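You operate a simulated robot arm through the tools that you are given. There is no shell and no other tool.

You are at the controls of a simulated robot arm. One attempt, no reset.

## Task
Put crimper 2 back to work: shut its guard and strip lever, switch on, crimp the lead.
Fine: one stroke only; the lead goes in the tray.

Only the result counts: the job must be done as asked and must still hold three seconds after the hand-in. Knocking over, shifting, dropping, spilling or breaking anything else fails it.

## Robot
A 6-joint arm with a two-finger gripper, fixed in place. Base frame: the origin is at the foot of the arm, x ahead of it, y to its left, z up. Lengths are in mm, angles in rad, forces in N, time in s.
Its first joint turns from -2.897 to 2.897 rad. Payload 1.71 kg.
The tool frame sits at the grasp point between the pads (the TCP): z along the fingers, y along the line on which they close. The tips reach 20 mm beyond it. The gripper opens to 96 mm. The gripper's body begins 113 mm behind the TCP.
Orientation is told as [roll, pitch, yaw] about the base's x, y, z axes, in that order, counted from this pose: with the fingers straight down and closing along the base's y, the tool's x points along the base's -x, its y along +y and its z along -z.

## Interface
- The arm moves only by the tool jog_arm. Its argument "commands" is one flat list of numbers, 7 for each row, row after row: the finger opening in cm, from 0 to 9.6, then the shift along the base's x, y, z in cm, then the turn, a rotation vector about the base's x, y, z in rad. In form: [gripper, tx, ty, tz, ax, ay, az, gripper, tx, ty, tz, ax, ay, az, ...]. A call has 1 to 20 rows; each row shifts and turns the commanded pose from where the row before left it. Rows are played at 5 a second. More than 50 mm and 0.15 rad between two rows, or a gripper value outside its range, and nothing of the call is played. A pose out of reach is approached as far as the arm can. The call stops where the force on the tool passes 60 N (or 10 N more than at its start, if that is more) or the arm is blocked; 0.2 s more then pass. The fingers move at their own pace (about 45 mm/s each) and stop on an object; they squeeze with about 33 N. The grip force told is the motor's: it shows also when the fingers shut on nothing. Time passes only in rows, and 0.2 s behind the last, so rows that do not move let the fingers close. It gives the time, the measured TCP pose, the force on the tool (base axes), the opening and the grip force at its end, in the units of the frame above (readings bear some noise), with the torque about the TCP (base axes, N m) and any sound that the robot's microphone picked up.
- Cameras (640 x 400 px; columns grow to the right, rows downward): "scene" is fixed at [221.9, -647.8, 1414.7]; the picture's right is [0.84, -0.55, 0.00], its down [-0.31, -0.47, -0.83] and it looks along [0.45, 0.69, -0.56] (base axes); focal length 255 px, centre (320, 200). "wrist" rides on the gripper at [66, 14, -145] in the tool frame; the picture's right is [-0.21, 0.98, 0.00], its down [-0.88, -0.19, -0.45] and it looks along [-0.44, -0.09, 0.90] (tool axes); focal length 275 px, centre (320, 200). There is no depth. A picture from a camera that has moved, and an enlarged one, comes with that camera's place and axes in the base frame and with its lens.
- camera(camera): a new picture of that camera. No time passes.
- move_column(by): slides the trunk up (or, below 0, down) by that many mm; the arm rides with it, the base frame stays. It gives what a move gives, with no picture.
- enlarge(camera, box): a new picture of the part [left, top, right, bottom] of that camera's present view, enlarged. No time passes.
- close_job(): hands the job in; it is judged then, once.

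Places have to be worked out from the pictures, the camera data and where the tool is seen. Open the gripper and draw the arm clear of the work before you hand the job in, unless the task says otherwise.

The tools are called by a JSON object that holds its "method" and its "body". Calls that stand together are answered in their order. jog_arm: Moves the arm, as the interface text tells. Its arguments: {"type":"object","properties":{"commands":{"type":"array"}},"required":["commands"]} The other tools are called the same way: move_column (by) slides the trunk up or down; camera (camera) takes a picture; enlarge (camera, box) takes an enlarged picture of a part of a camera's view; close_job () hands the job in.

At the start:

```text
time: 0.0
ee_pos: [497.1, 212.6, 1146.1]
orientation: [0.0, 0.003, 0.0]
wrist_force: [0.1, -0.2, -0.3]
wrist_torque: [-0.01, 0.02, -0.01]
finger_gap: 95.9
gripper_force: 0.1
trunk travel left (down, up): [-125.0, 265.0]
```

scene: 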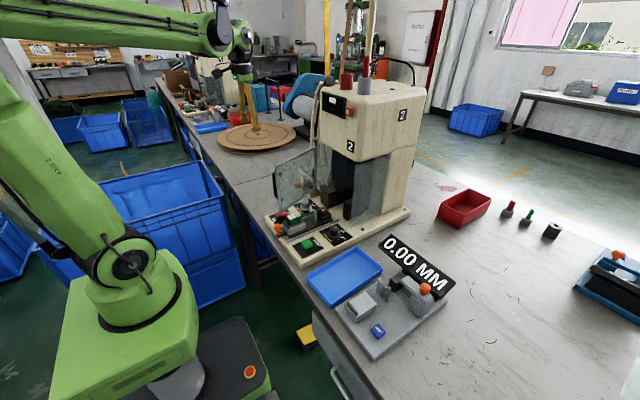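
wrist: 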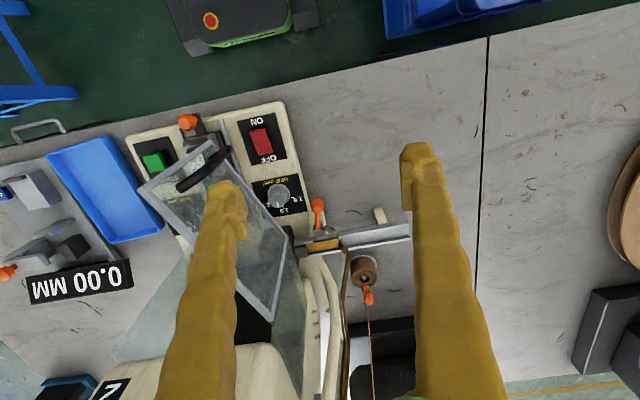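

I start by looking more closely at the machine from both cameras before moving anything.

{"method": "enlarge", "body": {"camera": "scene", "box": [250, 70, 470, 270]}}

{"method": "enlarge", "body": {"camera": "scene", "box": [260, 180, 380, 280]}}

{"method": "enlarge", "body": {"camera": "wrist", "box": [120, 90, 420, 310]}}

{"method": "enlarge", "body": {"camera": "scene", "box": [300, 220, 480, 370]}}

```text
2.00 times, centred on (360, 170) of scene
camera zoom: at [221.9, -647.8, 1414.7], right [0.84, -0.55, 0.0], down [-0.31, -0.47, -0.83], along [0.45, 0.69, -0.56], focal length 510 px, centre (240, 260)
```

zoom: 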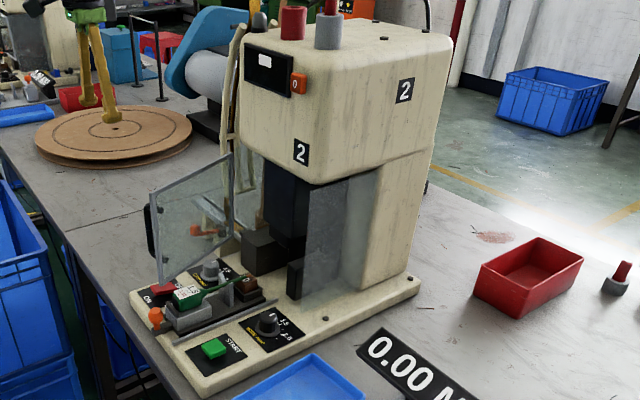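

```text
4.00 times, centred on (320, 230) of scene
camera zoom: at [221.9, -647.8, 1414.7], right [0.84, -0.55, 0.0], down [-0.31, -0.47, -0.83], along [0.45, 0.69, -0.56], focal length 1019 px, centre (320, 80)
```

zoom: 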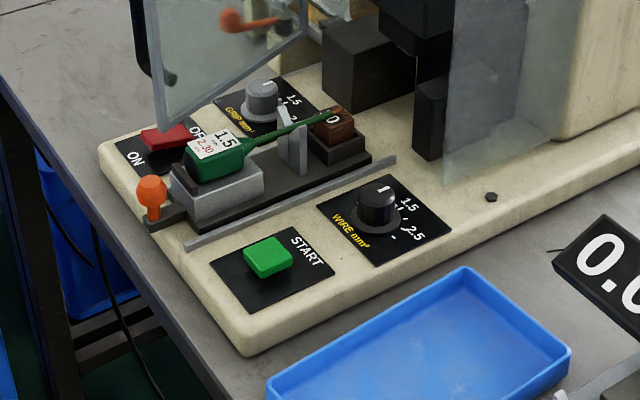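

```text
1.82 times, centred on (270, 200) of wrist
camera zoom: at [431.9, 225.7, 1291.1], right [0.21, 0.98, 0.0], down [0.88, -0.19, 0.44], along [0.43, -0.09, -0.9], focal length 500 px, centre (411, 200)
```

zoom: 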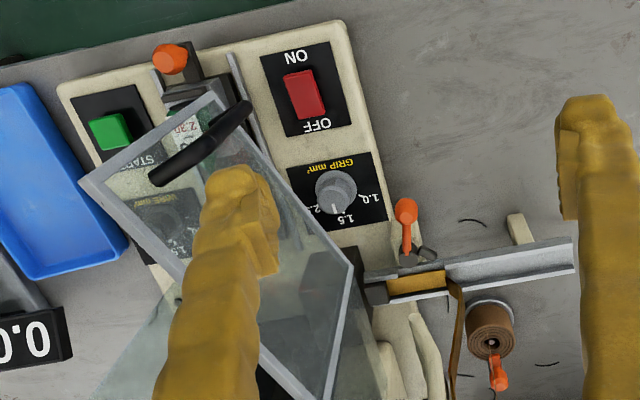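

```text
2.67 times, centred on (390, 295) of scene
camera zoom: at [221.9, -647.8, 1414.7], right [0.84, -0.55, 0.0], down [-0.31, -0.47, -0.83], along [0.45, 0.69, -0.56], focal length 679 px, centre (133, -53)
```

zoom: 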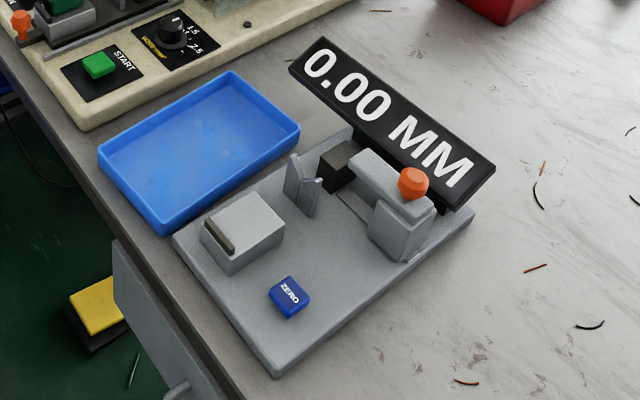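

I want to read the dials, the display and the levers, so I zoom in further on each.

{"method": "enlarge", "body": {"camera": "scene", "box": [270, 195, 330, 235]}}

{"method": "enlarge", "body": {"camera": "scene", "box": [315, 205, 365, 240]}}

{"method": "enlarge", "body": {"camera": "scene", "box": [310, 75, 370, 155]}}

{"method": "enlarge", "body": {"camera": "wrist", "box": [240, 110, 320, 220]}}

{"method": "enlarge", "body": {"camera": "wrist", "box": [290, 180, 420, 310]}}

{"method": "enlarge", "body": {"camera": "wrist", "box": [120, 100, 250, 220]}}

```text
10.00 times, centred on (300, 215) of scene
camera zoom: at [221.9, -647.8, 1414.7], right [0.84, -0.55, 0.0], down [-0.31, -0.47, -0.83], along [0.45, 0.69, -0.56], focal length 2548 px, centre (520, 50)
```

zoom: 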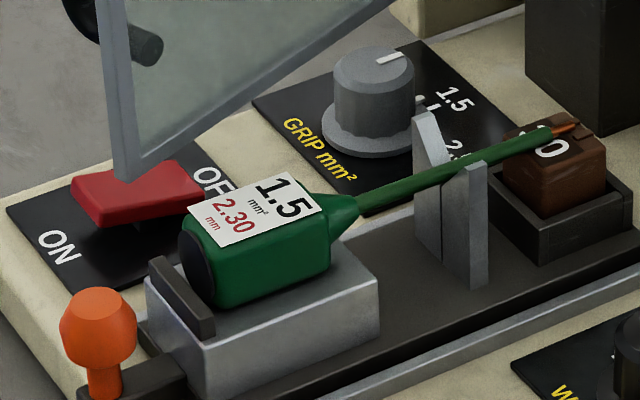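

```text
11.43 times, centred on (340, 222) of scene
camera zoom: at [221.9, -647.8, 1414.7], right [0.84, -0.55, 0.0], down [-0.31, -0.47, -0.83], along [0.45, 0.69, -0.56], focal length 2912 px, centre (91, -57)
```

zoom: 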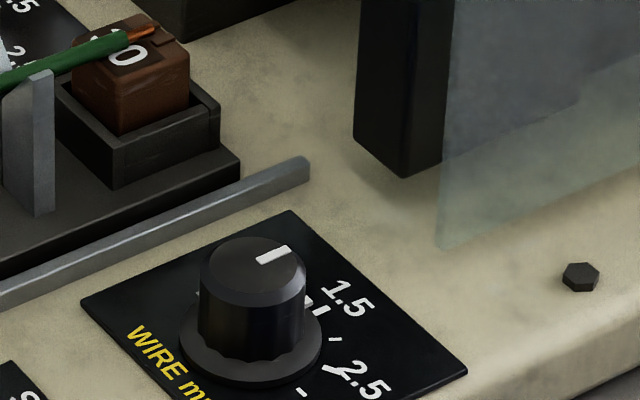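

```text
5.00 times, centred on (340, 115) of scene
camera zoom: at [221.9, -647.8, 1414.7], right [0.84, -0.55, 0.0], down [-0.31, -0.47, -0.83], along [0.45, 0.69, -0.56], focal length 1274 px, centre (220, 625)
```

zoom: 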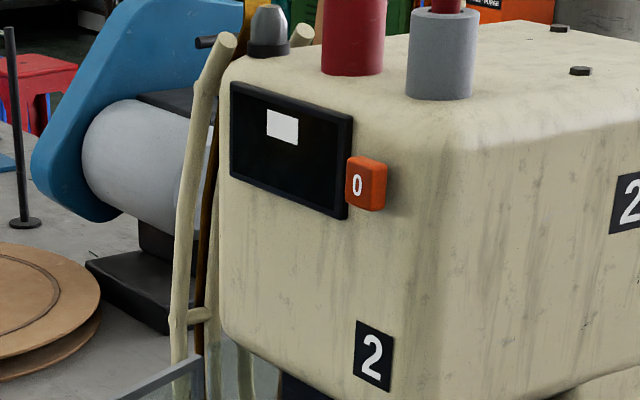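

```text
3.64 times, centred on (280, 165) of wrist
camera zoom: at [431.9, 225.7, 1291.1], right [0.21, 0.98, 0.0], down [0.88, -0.19, 0.44], along [0.43, -0.09, -0.9], focal length 1001 px, centre (466, 327)
```

zoom: 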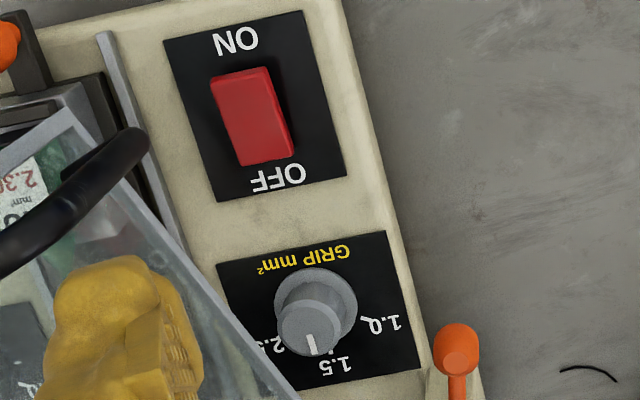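

```text
3.08 times, centred on (355, 245) of wrist
camera zoom: at [431.9, 225.7, 1291.1], right [0.21, 0.98, 0.0], down [0.88, -0.19, 0.44], along [0.43, -0.09, -0.9], focal length 847 px, centre (212, 62)
```

zoom: 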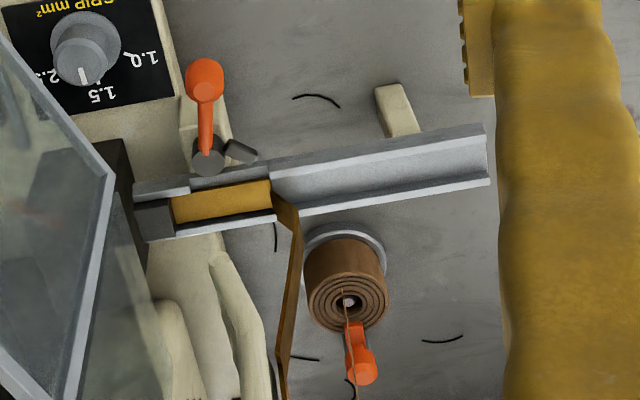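

```text
3.33 times, centred on (185, 160) of wrist
camera zoom: at [431.9, 225.7, 1291.1], right [0.21, 0.98, 0.0], down [0.88, -0.19, 0.44], along [0.43, -0.09, -0.9], focal length 918 px, centre (770, 333)
```

zoom: 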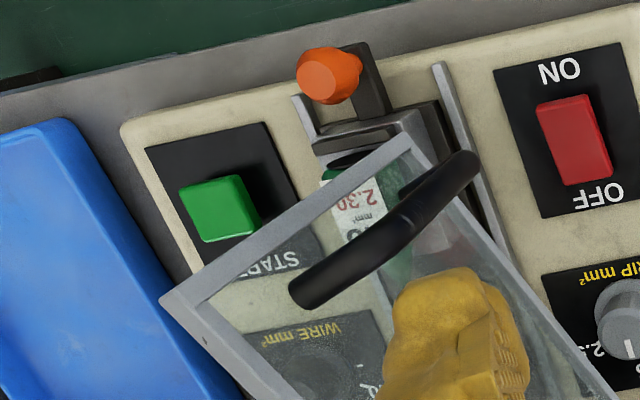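

The lead's label says 1.5 mm² / 2.30 mm, and the brown block on the carriage carries a number. I zoom in on that block, the loose items and the bins.

{"method": "enlarge", "body": {"camera": "scene", "box": [310, 200, 335, 220]}}

{"method": "enlarge", "body": {"camera": "scene", "box": [430, 170, 580, 260]}}

{"method": "enlarge", "body": {"camera": "scene", "box": [300, 150, 360, 220]}}

{"method": "enlarge", "body": {"camera": "scene", "box": [160, 50, 330, 160]}}

{"method": "enlarge", "body": {"camera": "scene", "box": [560, 230, 640, 330]}}

{"method": "enlarge", "body": {"camera": "scene", "box": [320, 0, 420, 100]}}

```text
16.00 times, centred on (322, 210) of scene
camera zoom: at [221.9, -647.8, 1414.7], right [0.84, -0.55, 0.0], down [-0.31, -0.47, -0.83], along [0.45, 0.69, -0.56], focal length 4076 px, centre (280, 40)
```

zoom: 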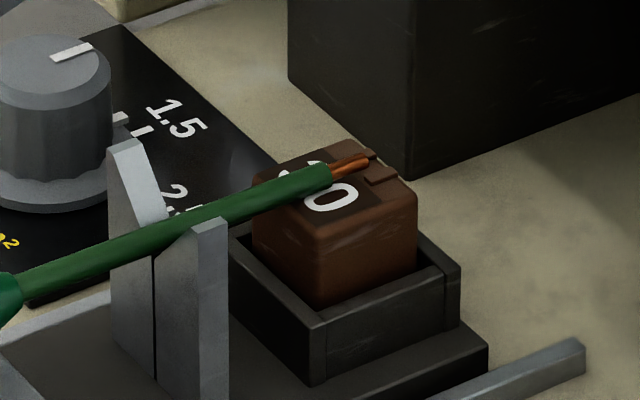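

```text
4.27 times, centred on (505, 215) of scene
camera zoom: at [221.9, -647.8, 1414.7], right [0.84, -0.55, 0.0], down [-0.31, -0.47, -0.83], along [0.45, 0.69, -0.56], focal length 1087 px, centre (-469, 136)
```

zoom: 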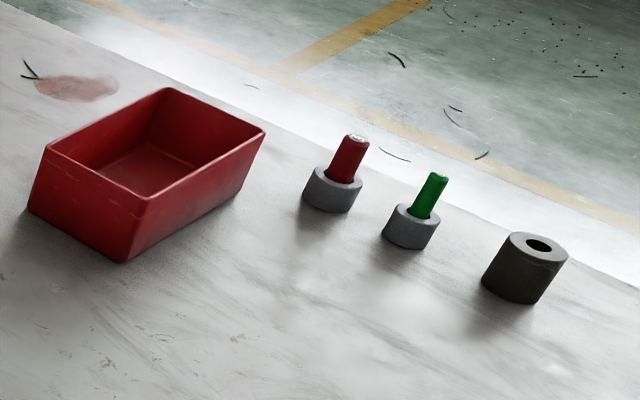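

```text
5.71 times, centred on (330, 185) of scene
camera zoom: at [221.9, -647.8, 1414.7], right [0.84, -0.55, 0.0], down [-0.31, -0.47, -0.83], along [0.45, 0.69, -0.56], focal length 1456 px, centre (263, 286)
```

zoom: 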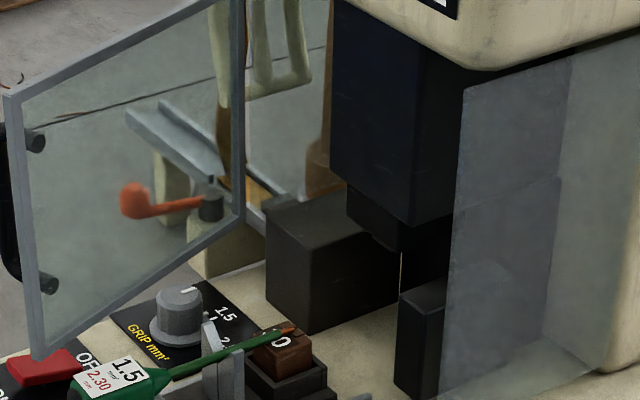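

```text
3.64 times, centred on (245, 105) of scene
camera zoom: at [221.9, -647.8, 1414.7], right [0.84, -0.55, 0.0], down [-0.31, -0.47, -0.83], along [0.45, 0.69, -0.56], focal length 926 px, centre (593, 546)
```

zoom: 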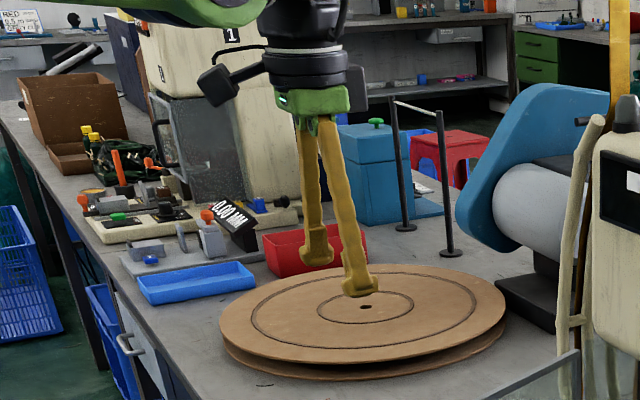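

```text
4.00 times, centred on (600, 280) of scene
camera zoom: at [221.9, -647.8, 1414.7], right [0.84, -0.55, 0.0], down [-0.31, -0.47, -0.83], along [0.45, 0.69, -0.56], focal length 1019 px, centre (-800, -120)
```

zoom: 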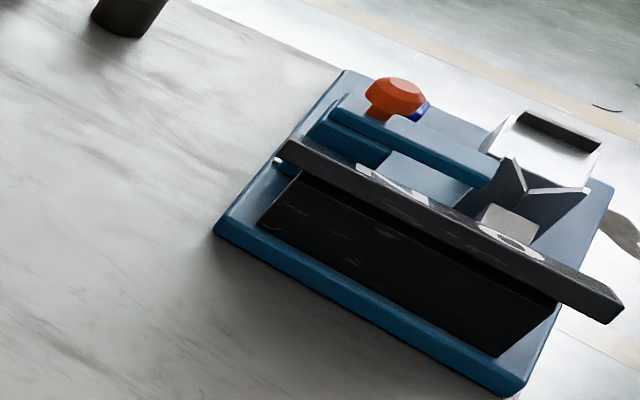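

```text
4.00 times, centred on (370, 50) of scene
camera zoom: at [221.9, -647.8, 1414.7], right [0.84, -0.55, 0.0], down [-0.31, -0.47, -0.83], along [0.45, 0.69, -0.56], focal length 1019 px, centre (120, 800)
```

zoom: 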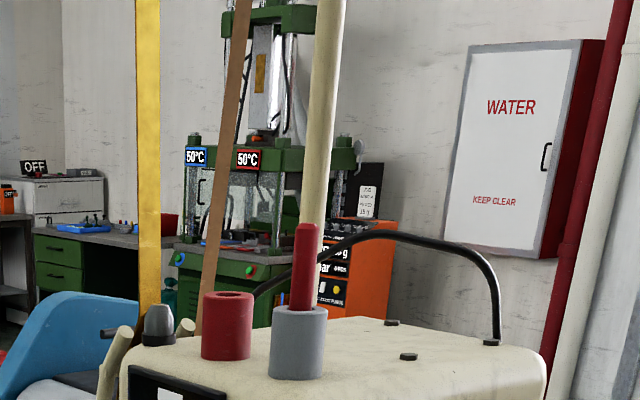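

There is a sign in the background and other details; I zoom there in case there's information on settings, and look at crimper 1 for comparison of a working state.

{"method": "enlarge", "body": {"camera": "scene", "box": [155, 45, 195, 70]}}

{"method": "enlarge", "body": {"camera": "scene", "box": [165, 55, 255, 135]}}

{"method": "enlarge", "body": {"camera": "scene", "box": [370, 40, 450, 100]}}

{"method": "enlarge", "body": {"camera": "scene", "box": [20, 30, 140, 110]}}

{"method": "enlarge", "body": {"camera": "scene", "box": [540, 60, 640, 120]}}

{"method": "enlarge", "body": {"camera": "wrist", "box": [0, 150, 150, 320]}}

```text
16.00 times, centred on (175, 58) of scene
camera zoom: at [221.9, -647.8, 1414.7], right [0.84, -0.55, 0.0], down [-0.31, -0.47, -0.83], along [0.45, 0.69, -0.56], focal length 4076 px, centre (2640, 2480)
```

zoom: 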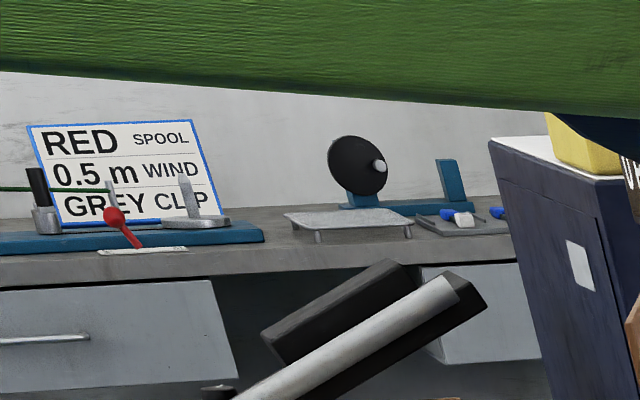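

```text
5.00 times, centred on (210, 95) of scene
camera zoom: at [221.9, -647.8, 1414.7], right [0.84, -0.55, 0.0], down [-0.31, -0.47, -0.83], along [0.45, 0.69, -0.56], focal length 1274 px, centre (870, 725)
```

zoom: 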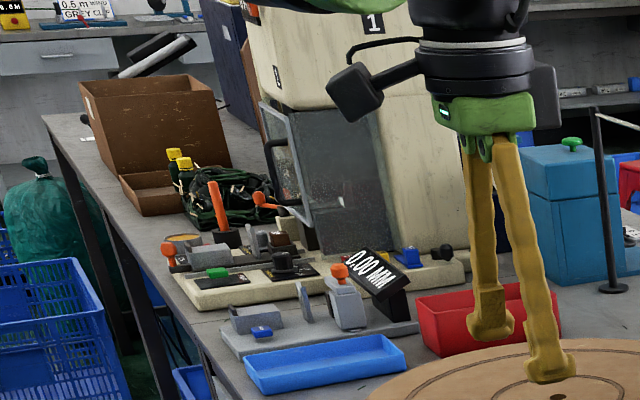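

```text
6.67 times, centred on (410, 70) of scene
camera zoom: at [221.9, -647.8, 1414.7], right [0.84, -0.55, 0.0], down [-0.31, -0.47, -0.83], along [0.45, 0.69, -0.56], focal length 1698 px, centre (-280, 1067)
```

zoom: 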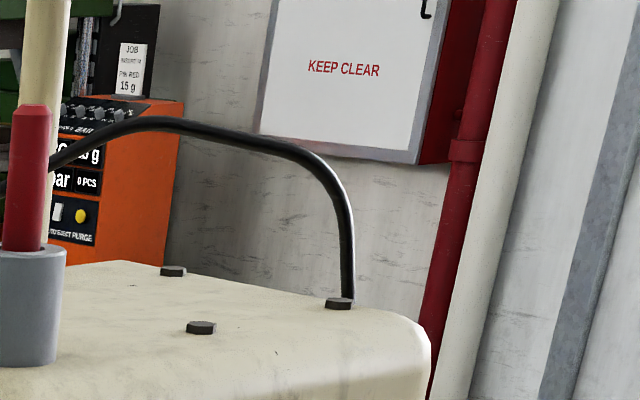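

```text
5.00 times, centred on (80, 70) of scene
camera zoom: at [221.9, -647.8, 1414.7], right [0.84, -0.55, 0.0], down [-0.31, -0.47, -0.83], along [0.45, 0.69, -0.56], focal length 1274 px, centre (1520, 850)
```

zoom: 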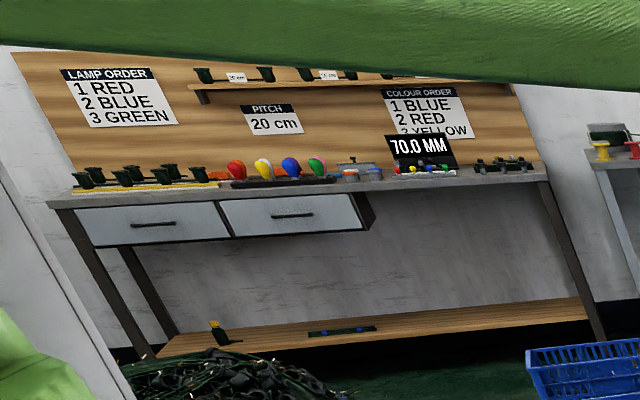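

```text
6.40 times, centred on (590, 90) of scene
camera zoom: at [221.9, -647.8, 1414.7], right [0.84, -0.55, 0.0], down [-0.31, -0.47, -0.83], along [0.45, 0.69, -0.56], focal length 1630 px, centre (-1408, 904)
```

zoom: 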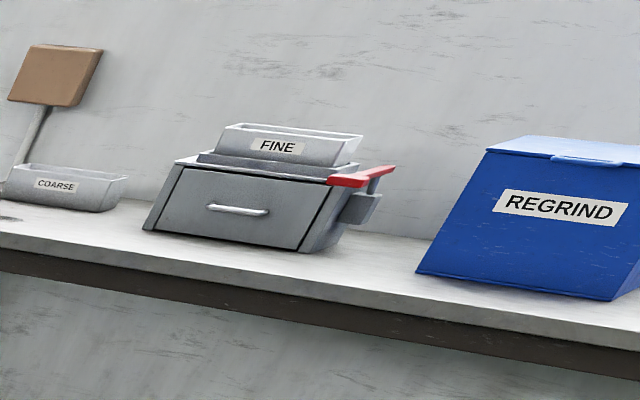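

```text
2.35 times, centred on (75, 235) of wrist
camera zoom: at [431.9, 225.7, 1291.1], right [0.21, 0.98, 0.0], down [0.88, -0.19, 0.44], along [0.43, -0.09, -0.9], focal length 648 px, centre (896, 118)
```

zoom: 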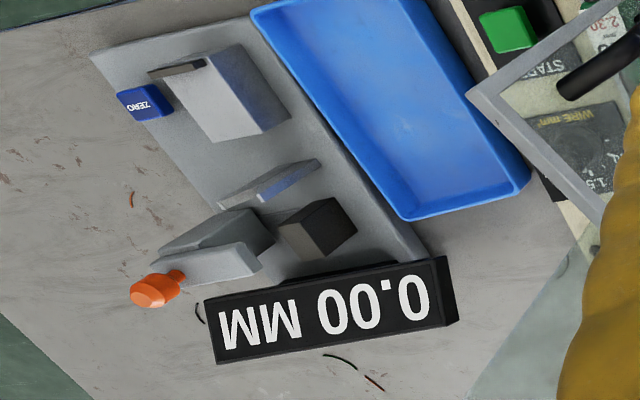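

Triangulating from both views: START ≈ (523,-103,813), rocker ≈ (530,100,804), carriage knob ≈ (468,1,836), guard hinge ≈ (695,111), with its free edge ≈ (500,38) between z 867 and 1051. The strip lever pivot is ≈ (704,166,847) with its knob ≈ (646,176,866). I move the wrist camera closer to the strip lever to see how it works.

{"method": "jog_arm", "body": {"commands": [9.6, 2.4, -0.2, -2.4, 0, 0, 0, 9.6, 2.4, -0.2, -2.4, 0, 0, 0, 9.6, 2.4, -0.2, -2.4, 0, 0, 0, 9.6, 2.4, -0.2, -2.4, 0, 0, 0]}}

{"method": "camera", "body": {"camera": "wrist"}}

{"method": "camera", "body": {"camera": "scene"}}

```text
time: 1.0
ee_pos: [583.4, 207.4, 1051.3]
orientation: [0.002, -0.01, -0.004]
wrist_force: [2.5, 1.5, -1.0]
wrist_torque: [-0.02, 0.29, -0.03]
finger_gap: 95.9
gripper_force: 0.1
trunk travel left (down, up): [-125.0, 265.0]
```

```text
taken
camera wrist: at [516.2, 220.5, 1195.3], right [0.21, 0.98, 0.0], down [0.87, -0.19, 0.45], along [0.44, -0.09, -0.89], focal length 275 px, centre (320, 200)
```

wrist: 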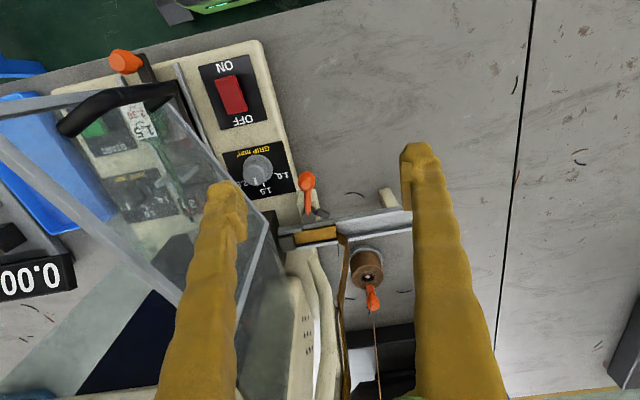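

```text
taken
```

scene: 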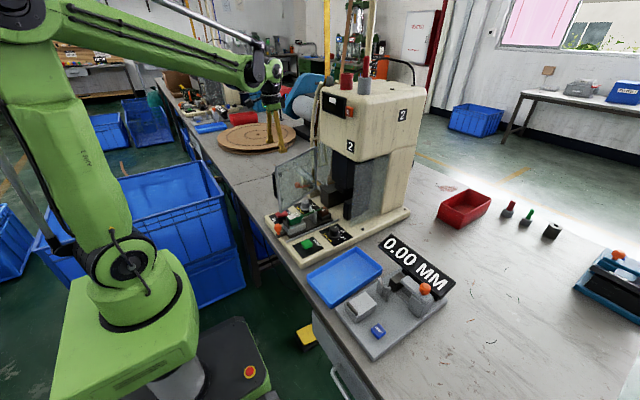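

The arm moves freely. Now I zoom in on the lever and the grip dial from here.

{"method": "enlarge", "body": {"camera": "wrist", "box": [260, 150, 400, 280]}}

{"method": "enlarge", "body": {"camera": "wrist", "box": [190, 50, 300, 210]}}

{"method": "enlarge", "body": {"camera": "wrist", "box": [50, 40, 220, 220]}}

{"method": "enlarge", "body": {"camera": "wrist", "box": [330, 230, 420, 400]}}

```text
3.08 times, centred on (330, 215) of wrist
camera zoom: at [516.2, 220.5, 1195.3], right [0.21, 0.98, 0.0], down [0.87, -0.19, 0.45], along [0.44, -0.09, -0.89], focal length 847 px, centre (289, 154)
```

zoom: 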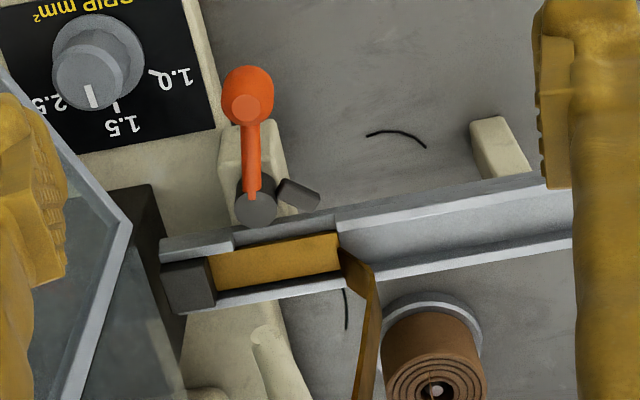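

```text
2.50 times, centred on (245, 130) of wrist
camera zoom: at [516.2, 220.5, 1195.3], right [0.21, 0.98, 0.0], down [0.87, -0.19, 0.45], along [0.44, -0.09, -0.89], focal length 688 px, centre (508, 375)
```

zoom: 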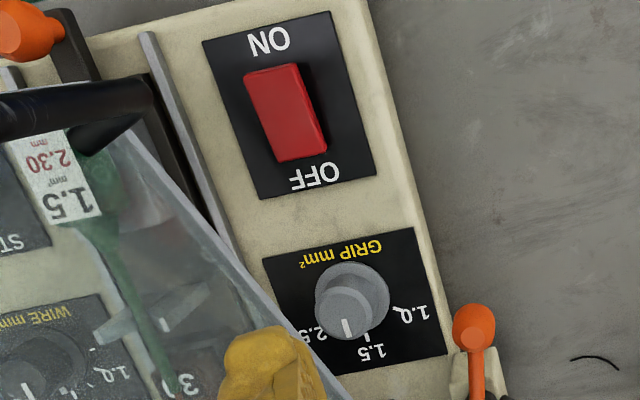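

```text
2.22 times, centred on (135, 130) of wrist
camera zoom: at [516.2, 220.5, 1195.3], right [0.21, 0.98, 0.0], down [0.87, -0.19, 0.45], along [0.44, -0.09, -0.89], focal length 612 px, centre (731, 356)
```

zoom: 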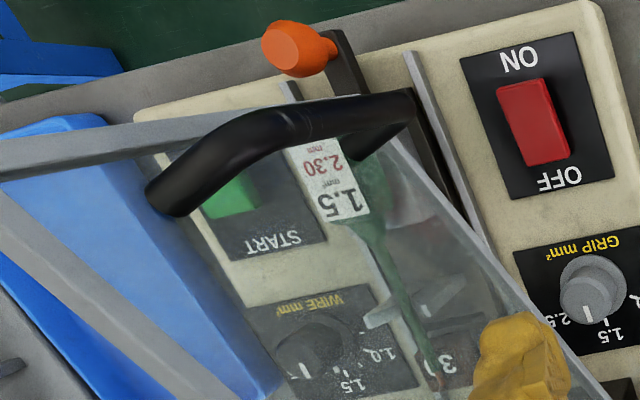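

```text
2.35 times, centred on (375, 315) of wrist
camera zoom: at [516.2, 220.5, 1195.3], right [0.21, 0.98, 0.0], down [0.87, -0.19, 0.45], along [0.44, -0.09, -0.89], focal length 648 px, centre (191, -71)
```

zoom: 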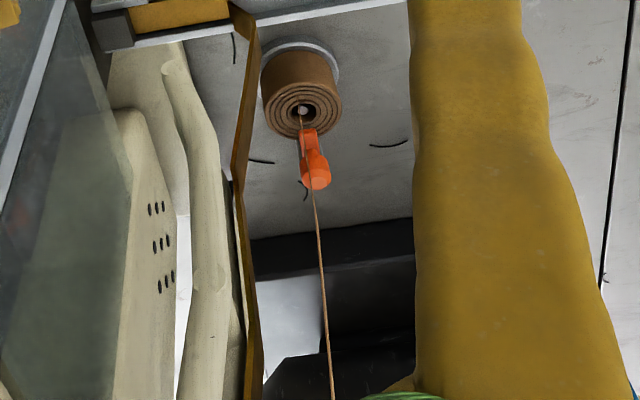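

I check crimper 1 for comparison, and look closer at crimper 2's lever pivot and the wire block number.

{"method": "enlarge", "body": {"camera": "scene", "box": [190, 75, 250, 125]}}

{"method": "enlarge", "body": {"camera": "wrist", "box": [290, 160, 350, 240]}}

{"method": "enlarge", "body": {"camera": "wrist", "box": [140, 160, 210, 220]}}

{"method": "enlarge", "body": {"camera": "scene", "box": [300, 170, 330, 200]}}

```text
8.00 times, centred on (220, 100) of scene
camera zoom: at [221.9, -647.8, 1414.7], right [0.84, -0.55, 0.0], down [-0.31, -0.47, -0.83], along [0.45, 0.69, -0.56], focal length 2038 px, centre (1120, 1000)
```

zoom: 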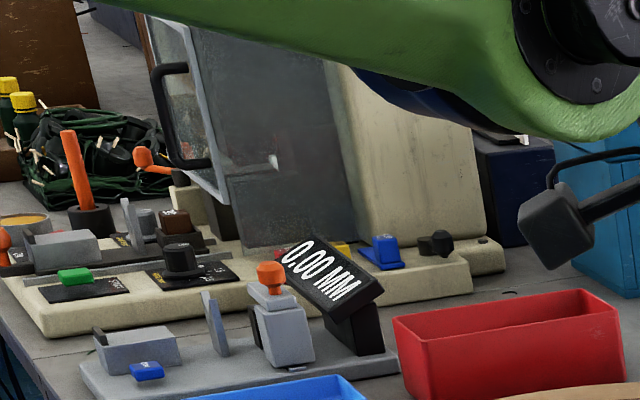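

```text
5.00 times, centred on (320, 200) of wrist
camera zoom: at [516.2, 220.5, 1195.3], right [0.21, 0.98, 0.0], down [0.87, -0.19, 0.45], along [0.44, -0.09, -0.89], focal length 1376 px, centre (320, 200)
```

zoom: 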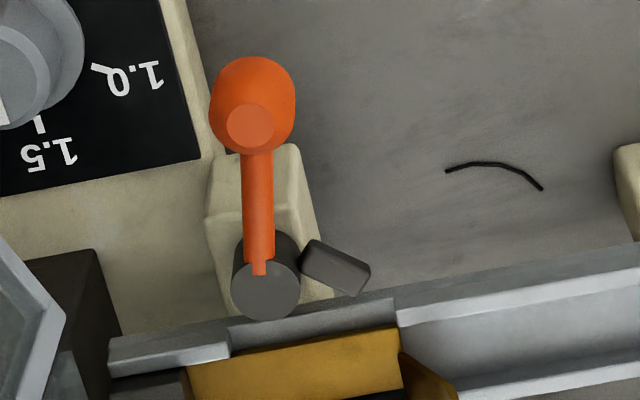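

```text
6.67 times, centred on (175, 190) of wrist
camera zoom: at [516.2, 220.5, 1195.3], right [0.21, 0.98, 0.0], down [0.87, -0.19, 0.45], along [0.44, -0.09, -0.89], focal length 1835 px, centre (1287, 267)
```

zoom: 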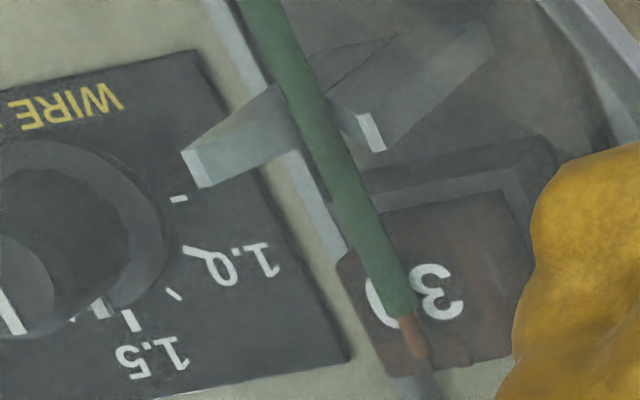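

```text
13.33 times, centred on (315, 185) of scene
camera zoom: at [221.9, -647.8, 1414.7], right [0.84, -0.55, 0.0], down [-0.31, -0.47, -0.83], along [0.45, 0.69, -0.56], focal length 3397 px, centre (387, 400)
```

zoom: 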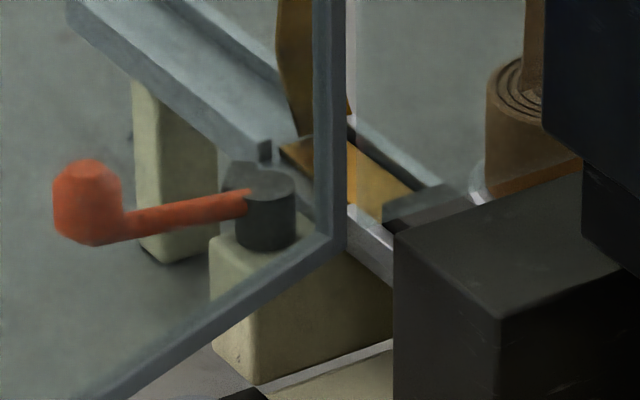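

The strip lever turns on an upright post. Its dark foot sits beside the track, so swinging the lever toward +y should bring the foot over the strip. I do the guard first: close the fingers and come down on its outer (+y) side near mid-panel.

{"method": "jog_arm", "body": {"commands": [0, -0.5, -1.5, -1.0, 0, 0, 0, 0, -0.5, -2.5, -2.2, 0, 0, 0, 0, -0.5, -2.5, -2.3, 0, 0, 0, 0, -0.6, -2.5, -2.3, 0, 0, 0, 0, 0, 0, 0, 0, 0, 0]}}

{"method": "camera", "body": {"camera": "wrist"}}

{"method": "enlarge", "body": {"camera": "scene", "box": [230, 90, 390, 250]}}

```text
time: 2.2
ee_pos: [556.0, 112.1, 977.6]
orientation: [0.001, -0.013, 0.0]
wrist_force: [0.0, -0.5, 0.3]
wrist_torque: [-0.01, 0.0, -0.01]
finger_gap: 0.1
gripper_force: 8.6
trunk travel left (down, up): [-125.0, 265.0]
```

```text
taken
camera wrist: at [487.7, 125.1, 1122.0], right [0.21, 0.98, 0.0], down [0.87, -0.19, 0.46], along [0.45, -0.09, -0.89], focal length 275 px, centre (320, 200)
```

wrist: 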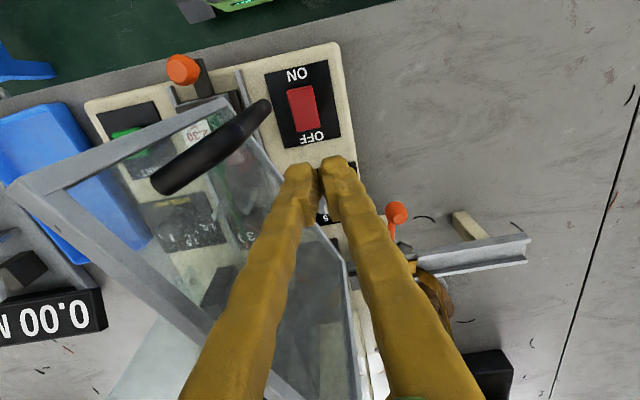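

```text
2.50 times, centred on (310, 170) of scene
camera zoom: at [221.9, -647.8, 1414.7], right [0.84, -0.55, 0.0], down [-0.31, -0.47, -0.83], along [0.45, 0.69, -0.56], focal length 637 px, centre (345, 275)
```

zoom: 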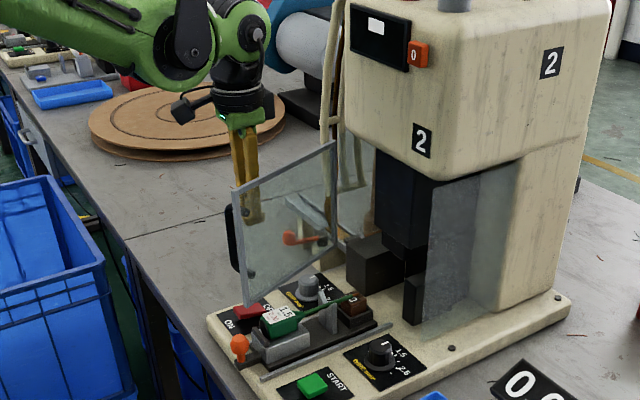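

The fingers are closed and just on the guard's outer side. I issue an idle row to see the settled pose before pushing.

{"method": "jog_arm", "body": {"commands": [0, 0, 0, 0, 0, 0, 0, 0, 0, 0, 0, 0, 0, 0]}}

{"method": "enlarge", "body": {"camera": "wrist", "box": [220, 120, 420, 260]}}

```text
time: 2.8
ee_pos: [554.6, 112.6, 977.3]
orientation: [0.001, -0.013, -0.002]
wrist_force: [0.7, 0.0, -1.1]
wrist_torque: [-0.01, -0.02, 0.01]
finger_gap: 0.0
gripper_force: 29.4
trunk travel left (down, up): [-125.0, 265.0]
```

```text
2.86 times, centred on (320, 190) of wrist
camera zoom: at [487.8, 125.5, 1122.2], right [0.21, 0.98, 0.0], down [0.87, -0.19, 0.46], along [0.45, -0.09, -0.89], focal length 786 px, centre (320, 229)
```

zoom: 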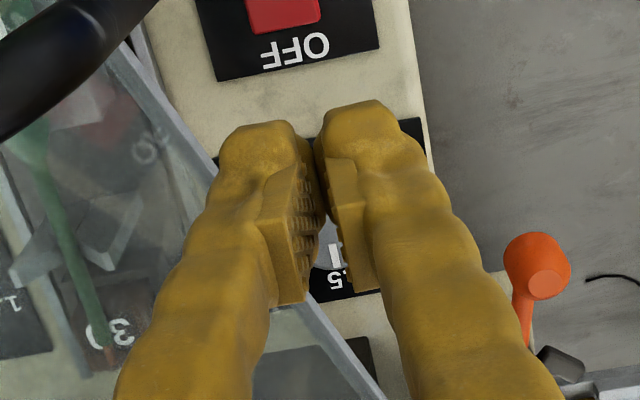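

Settled at (555,113,977). I now sweep the fingers along an arc about the hinge, pushing the panel's outer face and stopping about 30° short of shut.

{"method": "jog_arm", "body": {"commands": [0, 0.4, -1.7, 0, 0, 0, 0, 0, 0.4, -1.8, 0, 0, 0, 0, 0, 0.4, -1.05, 0, 0, 0, 0, 0, 0.35, -1.05, 0, 0, 0, 0, 0, 0.55, -1.05, 0, 0, 0, 0, 0, 0.6, -1.05, 0, 0, 0, 0, 0, 0.75, -0.95, 0, 0, 0, 0, 0, 0.75, -0.9, 0, 0, 0, 0, 0, 0.9, -0.8, 0, 0, 0, 0, 0, 0.9, -0.75, 0, 0, 0, 0, 0, 0, 0, 0, 0, 0, 0]}}

{"method": "camera", "body": {"camera": "wrist"}}

{"method": "enlarge", "body": {"camera": "scene", "box": [230, 90, 390, 250]}}

```text
time: 5.2
ee_pos: [614.9, 3.5, 978.5]
orientation: [0.0, -0.014, -0.002]
wrist_force: [0.0, -0.4, -0.2]
wrist_torque: [-0.01, 0.03, 0.0]
finger_gap: 0.0
gripper_force: 28.7
trunk travel left (down, up): [-125.0, 265.0]
```

```text
taken
camera wrist: at [547.0, 16.7, 1121.8], right [0.21, 0.98, 0.0], down [0.87, -0.19, 0.46], along [0.45, -0.09, -0.89], focal length 275 px, centre (320, 200)
```

wrist: 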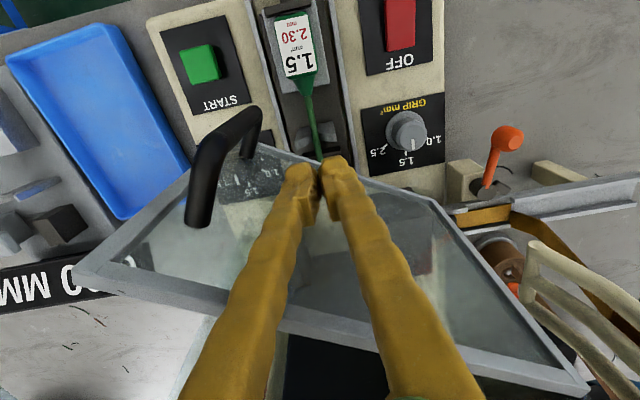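

```text
2.50 times, centred on (310, 170) of scene
camera zoom: at [221.9, -647.8, 1414.7], right [0.84, -0.55, 0.0], down [-0.31, -0.47, -0.83], along [0.45, 0.69, -0.56], focal length 637 px, centre (345, 275)
```

zoom: 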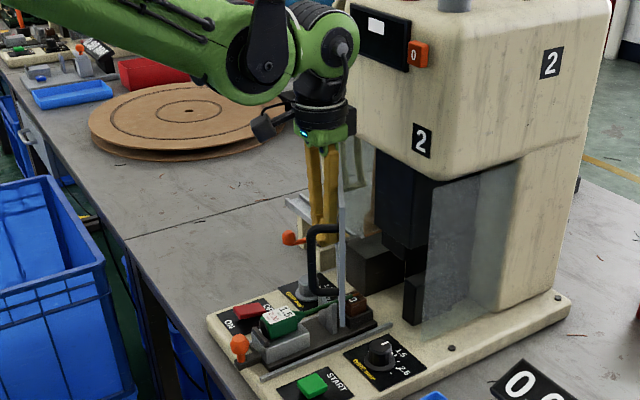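

The guard is following nicely. I push it a bit further, then back off and go round to behind the black handle, so the last part can be pushed on the handle with the wrist clear of the machine head.

{"method": "jog_arm", "body": {"commands": [0, 0.5, -0.4, 0, 0, 0, 0, 0, 0.5, -0.4, 0, 0, 0, 0, 0, 0.5, -0.3, 0, 0, 0, 0, 0, 0.5, -0.3, 0, 0, 0, 0, 0, -2.0, 0.5, 0, 0, 0, 0, 0, -2.5, 0.4, 0, 0, 0, 0, 0, -2.7, 0, 0, 0, 0, 0, 0, 0, 0, 0, 0, 0, 0]}}

{"method": "camera", "body": {"camera": "wrist"}}

{"method": "enlarge", "body": {"camera": "scene", "box": [230, 90, 390, 250]}}

```text
time: 7.0
ee_pos: [563.3, -0.6, 980.7]
orientation: [-0.001, -0.013, -0.002]
wrist_force: [0.0, 0.7, 0.5]
wrist_torque: [0.02, -0.05, 0.0]
finger_gap: 0.0
gripper_force: 29.5
trunk travel left (down, up): [-125.0, 265.0]
```

```text
taken
camera wrist: at [495.6, 12.5, 1124.2], right [0.21, 0.98, 0.0], down [0.87, -0.19, 0.46], along [0.45, -0.09, -0.89], focal length 275 px, centre (320, 200)
```

wrist: 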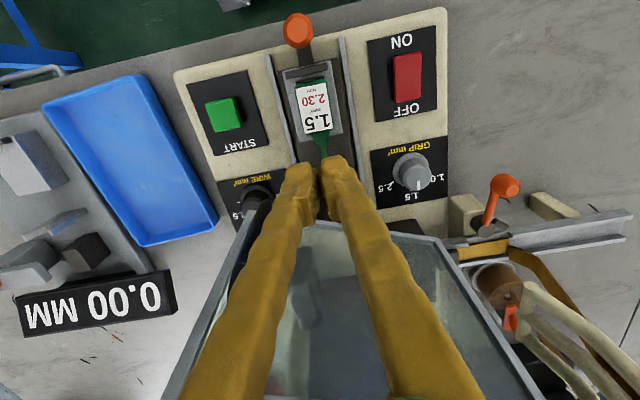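

```text
2.50 times, centred on (310, 170) of scene
camera zoom: at [221.9, -647.8, 1414.7], right [0.84, -0.55, 0.0], down [-0.31, -0.47, -0.83], along [0.45, 0.69, -0.56], focal length 637 px, centre (345, 275)
```

zoom: 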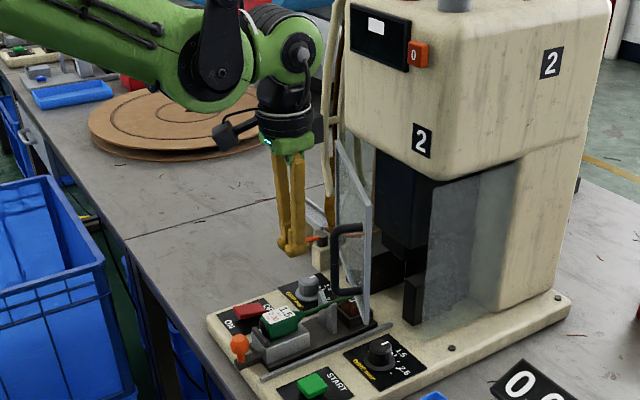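

The guard is now at about 20° from shut with the handle near (591,-52). I slide over behind the handle and then push along the arc in small steps.

{"method": "jog_arm", "body": {"commands": [0, 0, -1.8, 0, 0, 0, 0, 0, 0, -1.8, 0, 0, 0, 0, 0, 0, -1.6, 0, 0, 0, 0, 0, 0.8, -0.2, 0, 0, 0, 0, 0, 0.8, -0.4, 0, 0, 0, 0, 0, 0.8, -0.4, 0, 0, 0, 0, 0, 0.8, -0.4, 0, 0, 0, 0, 0, 0.8, -0.4, 0, 0, 0, 0, 0, 0.8, -0.3, 0, 0, 0, 0, 0, 0, 0, 0, 0, 0, 0]}}

{"method": "camera", "body": {"camera": "wrist"}}

{"method": "enlarge", "body": {"camera": "scene", "box": [230, 90, 390, 250]}}

```text
time: 9.2
ee_pos: [611.6, -73.8, 980.7]
orientation: [-0.001, -0.015, 0.002]
wrist_force: [-0.2, 1.0, -0.2]
wrist_torque: [0.01, 0.01, -0.02]
finger_gap: 0.1
gripper_force: 29.1
trunk travel left (down, up): [-125.0, 265.0]
```

```text
taken
camera wrist: at [544.4, -60.4, 1124.2], right [0.21, 0.98, 0.0], down [0.87, -0.19, 0.46], along [0.45, -0.09, -0.89], focal length 275 px, centre (320, 200)
```

wrist: 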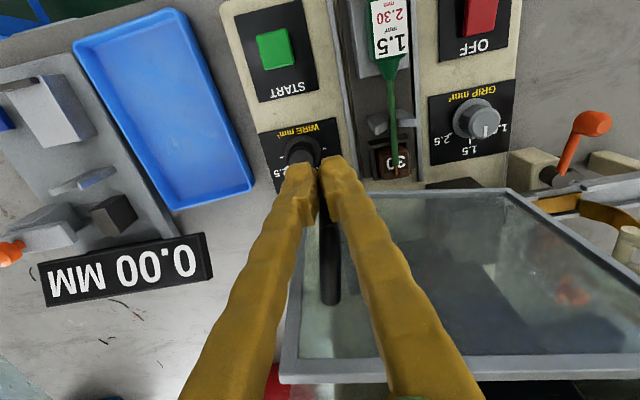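

```text
2.50 times, centred on (310, 170) of scene
camera zoom: at [221.9, -647.8, 1414.7], right [0.84, -0.55, 0.0], down [-0.31, -0.47, -0.83], along [0.45, 0.69, -0.56], focal length 637 px, centre (345, 275)
```

zoom: 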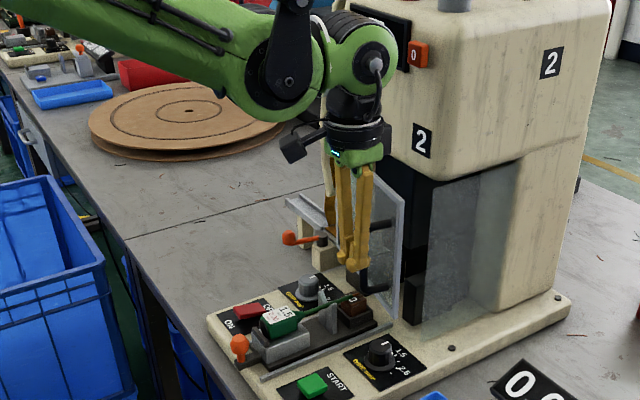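

Guard is at about 260°. The wrist still has clearance to the head, so I continue in 5 mm steps, watching the force.

{"method": "jog_arm", "body": {"commands": [0, 0.5, -0.2, 0, 0, 0, 0, 0, 0.5, -0.2, 0, 0, 0, 0, 0, 0.5, -0.1, 0, 0, 0, 0, 0, 0.5, -0.1, 0, 0, 0, 0, 0, 0, 0, 0, 0, 0, 0]}}

{"method": "camera", "body": {"camera": "wrist"}}

{"method": "enlarge", "body": {"camera": "scene", "box": [270, 100, 390, 220]}}

```text
time: 10.4
ee_pos: [631.5, -81.7, 978.5]
orientation: [0.001, -0.013, -0.001]
wrist_force: [-0.3, 0.2, 0.2]
wrist_torque: [-0.03, 0.02, 0.01]
finger_gap: 0.0
gripper_force: 29.2
trunk travel left (down, up): [-125.0, 265.0]
```

```text
taken
camera wrist: at [564.5, -67.9, 1122.9], right [0.21, 0.98, 0.0], down [0.87, -0.19, 0.46], along [0.45, -0.09, -0.89], focal length 275 px, centre (320, 200)
```

wrist: 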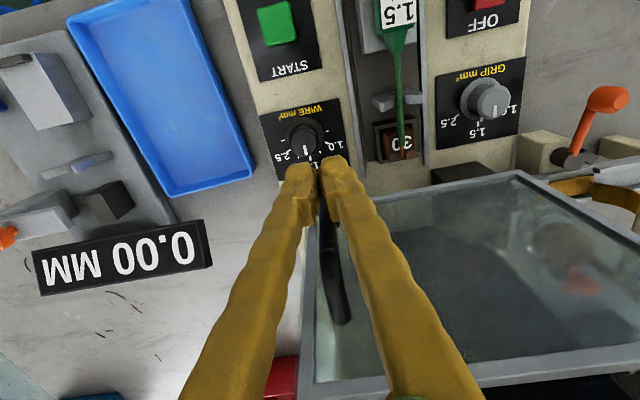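

```text
3.33 times, centred on (330, 160) of scene
camera zoom: at [221.9, -647.8, 1414.7], right [0.84, -0.55, 0.0], down [-0.31, -0.47, -0.83], along [0.45, 0.69, -0.56], focal length 849 px, centre (287, 333)
```

zoom: 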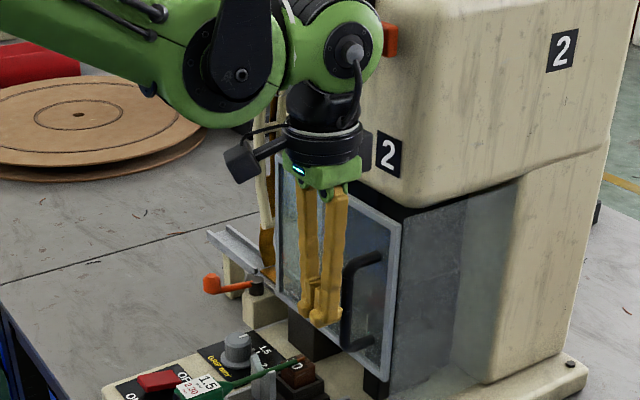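

No resistance yet; the guard's free edge is nearly at the side panel. I continue in 3 mm steps.

{"method": "jog_arm", "body": {"commands": [0, 0.3, 0, 0, 0, 0, 0, 0, 0.3, 0, 0, 0, 0, 0, 0, 0.3, 0, 0, 0, 0, 0, 0, 0, 0, 0, 0, 0, 0]}}

{"method": "enlarge", "body": {"camera": "scene", "box": [300, 130, 390, 220]}}

{"method": "camera", "body": {"camera": "wrist"}}

```text
time: 11.4
ee_pos: [640.3, -82.0, 978.0]
orientation: [0.0, -0.014, 0.0]
wrist_force: [0.3, -0.4, -0.4]
wrist_torque: [-0.03, 0.01, -0.02]
finger_gap: 0.0
gripper_force: 28.9
trunk travel left (down, up): [-125.0, 265.0]
```

```text
4.44 times, centred on (345, 175) of scene
camera zoom: at [221.9, -647.8, 1414.7], right [0.84, -0.55, 0.0], down [-0.31, -0.47, -0.83], along [0.45, 0.69, -0.56], focal length 1132 px, centre (209, 311)
```

zoom: 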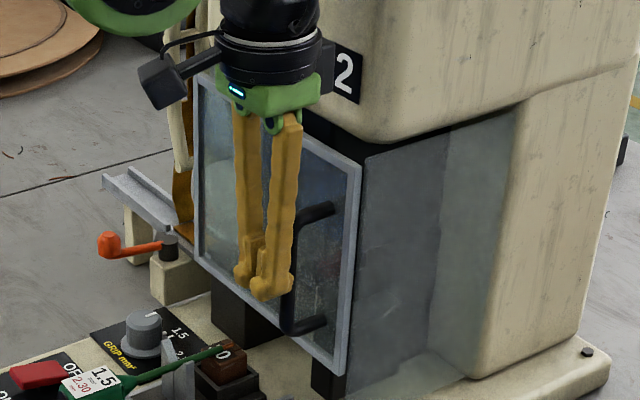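

```text
taken
camera wrist: at [573.5, -68.7, 1122.4], right [0.21, 0.98, 0.0], down [0.87, -0.19, 0.46], along [0.45, -0.09, -0.89], focal length 275 px, centre (320, 200)
```

wrist: 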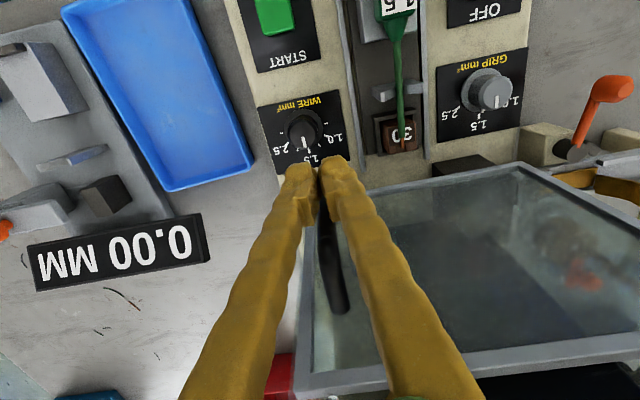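

The guard's edge did not move during the last 9 mm, so it seems to have swung onto its stop by itself, with my fingers not touching the handle. I test with small steps to feel whether it's firmly at the stop.

{"method": "jog_arm", "body": {"commands": [0, 0.2, 0, 0, 0, 0, 0, 0, 0.2, 0, 0, 0, 0, 0, 0, 0.2, 0, 0, 0, 0, 0, 0, 0, 0, 0, 0, 0, 0]}}

{"method": "enlarge", "body": {"camera": "scene", "box": [300, 130, 390, 220]}}

```text
time: 12.4
ee_pos: [646.3, -81.1, 978.7]
orientation: [0.001, -0.013, 0.0]
wrist_force: [-0.3, 0.0, 0.0]
wrist_torque: [-0.01, 0.0, -0.01]
finger_gap: 0.1
gripper_force: 29.3
trunk travel left (down, up): [-125.0, 265.0]
```

```text
4.44 times, centred on (345, 175) of scene
camera zoom: at [221.9, -647.8, 1414.7], right [0.84, -0.55, 0.0], down [-0.31, -0.47, -0.83], along [0.45, 0.69, -0.56], focal length 1132 px, centre (209, 311)
```

zoom: 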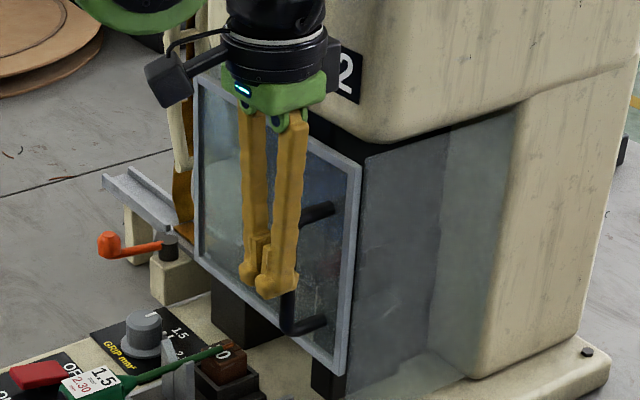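

Still no contact; I continue with small steps until the handle pushes back.

{"method": "jog_arm", "body": {"commands": [0, 0.2, 0, 0, 0, 0, 0, 0, 0.2, 0, 0, 0, 0, 0, 0, 0.2, 0, 0, 0, 0, 0, 0, 0.2, 0, 0, 0, 0, 0, 0, 0, 0, 0, 0, 0, 0]}}

{"method": "enlarge", "body": {"camera": "scene", "box": [300, 130, 390, 220]}}

{"method": "enlarge", "body": {"camera": "wrist", "box": [240, 140, 420, 340]}}

```text
time: 13.6
ee_pos: [648.1, -81.3, 982.6]
orientation: [-0.001, -0.017, -0.001]
wrist_force: [-42.1, -26.4, -14.1]
wrist_torque: [-0.38, 0.72, -0.44]
finger_gap: 6.0
gripper_force: 30.2
trunk travel left (down, up): [-125.0, 265.0]
```

```text
4.44 times, centred on (345, 175) of scene
camera zoom: at [221.9, -647.8, 1414.7], right [0.84, -0.55, 0.0], down [-0.31, -0.47, -0.83], along [0.45, 0.69, -0.56], focal length 1132 px, centre (209, 311)
```

zoom: 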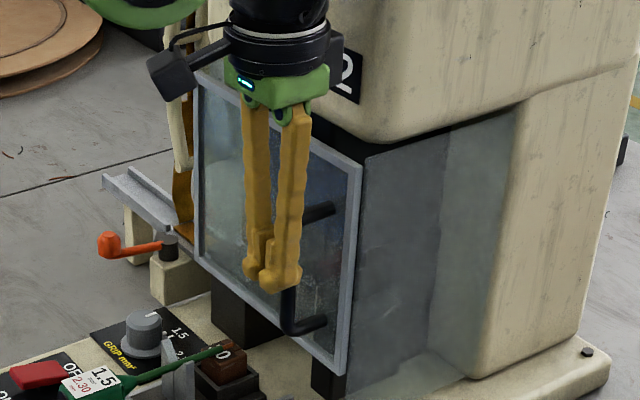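

```text
2.00 times, centred on (330, 240) of wrist
camera zoom: at [580.5, -68.6, 1126.3], right [0.21, 0.98, 0.0], down [0.87, -0.19, 0.46], along [0.45, -0.09, -0.89], focal length 551 px, centre (300, 120)
```

zoom: 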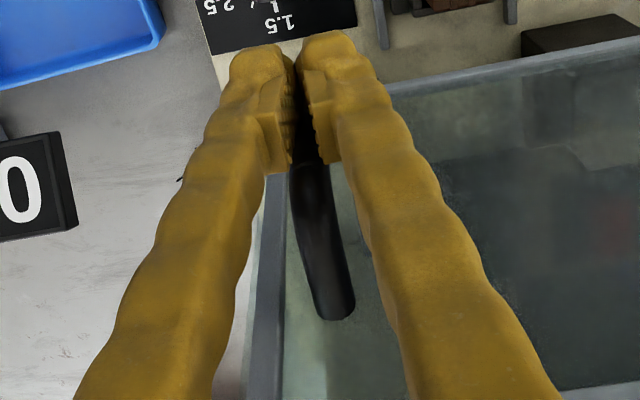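

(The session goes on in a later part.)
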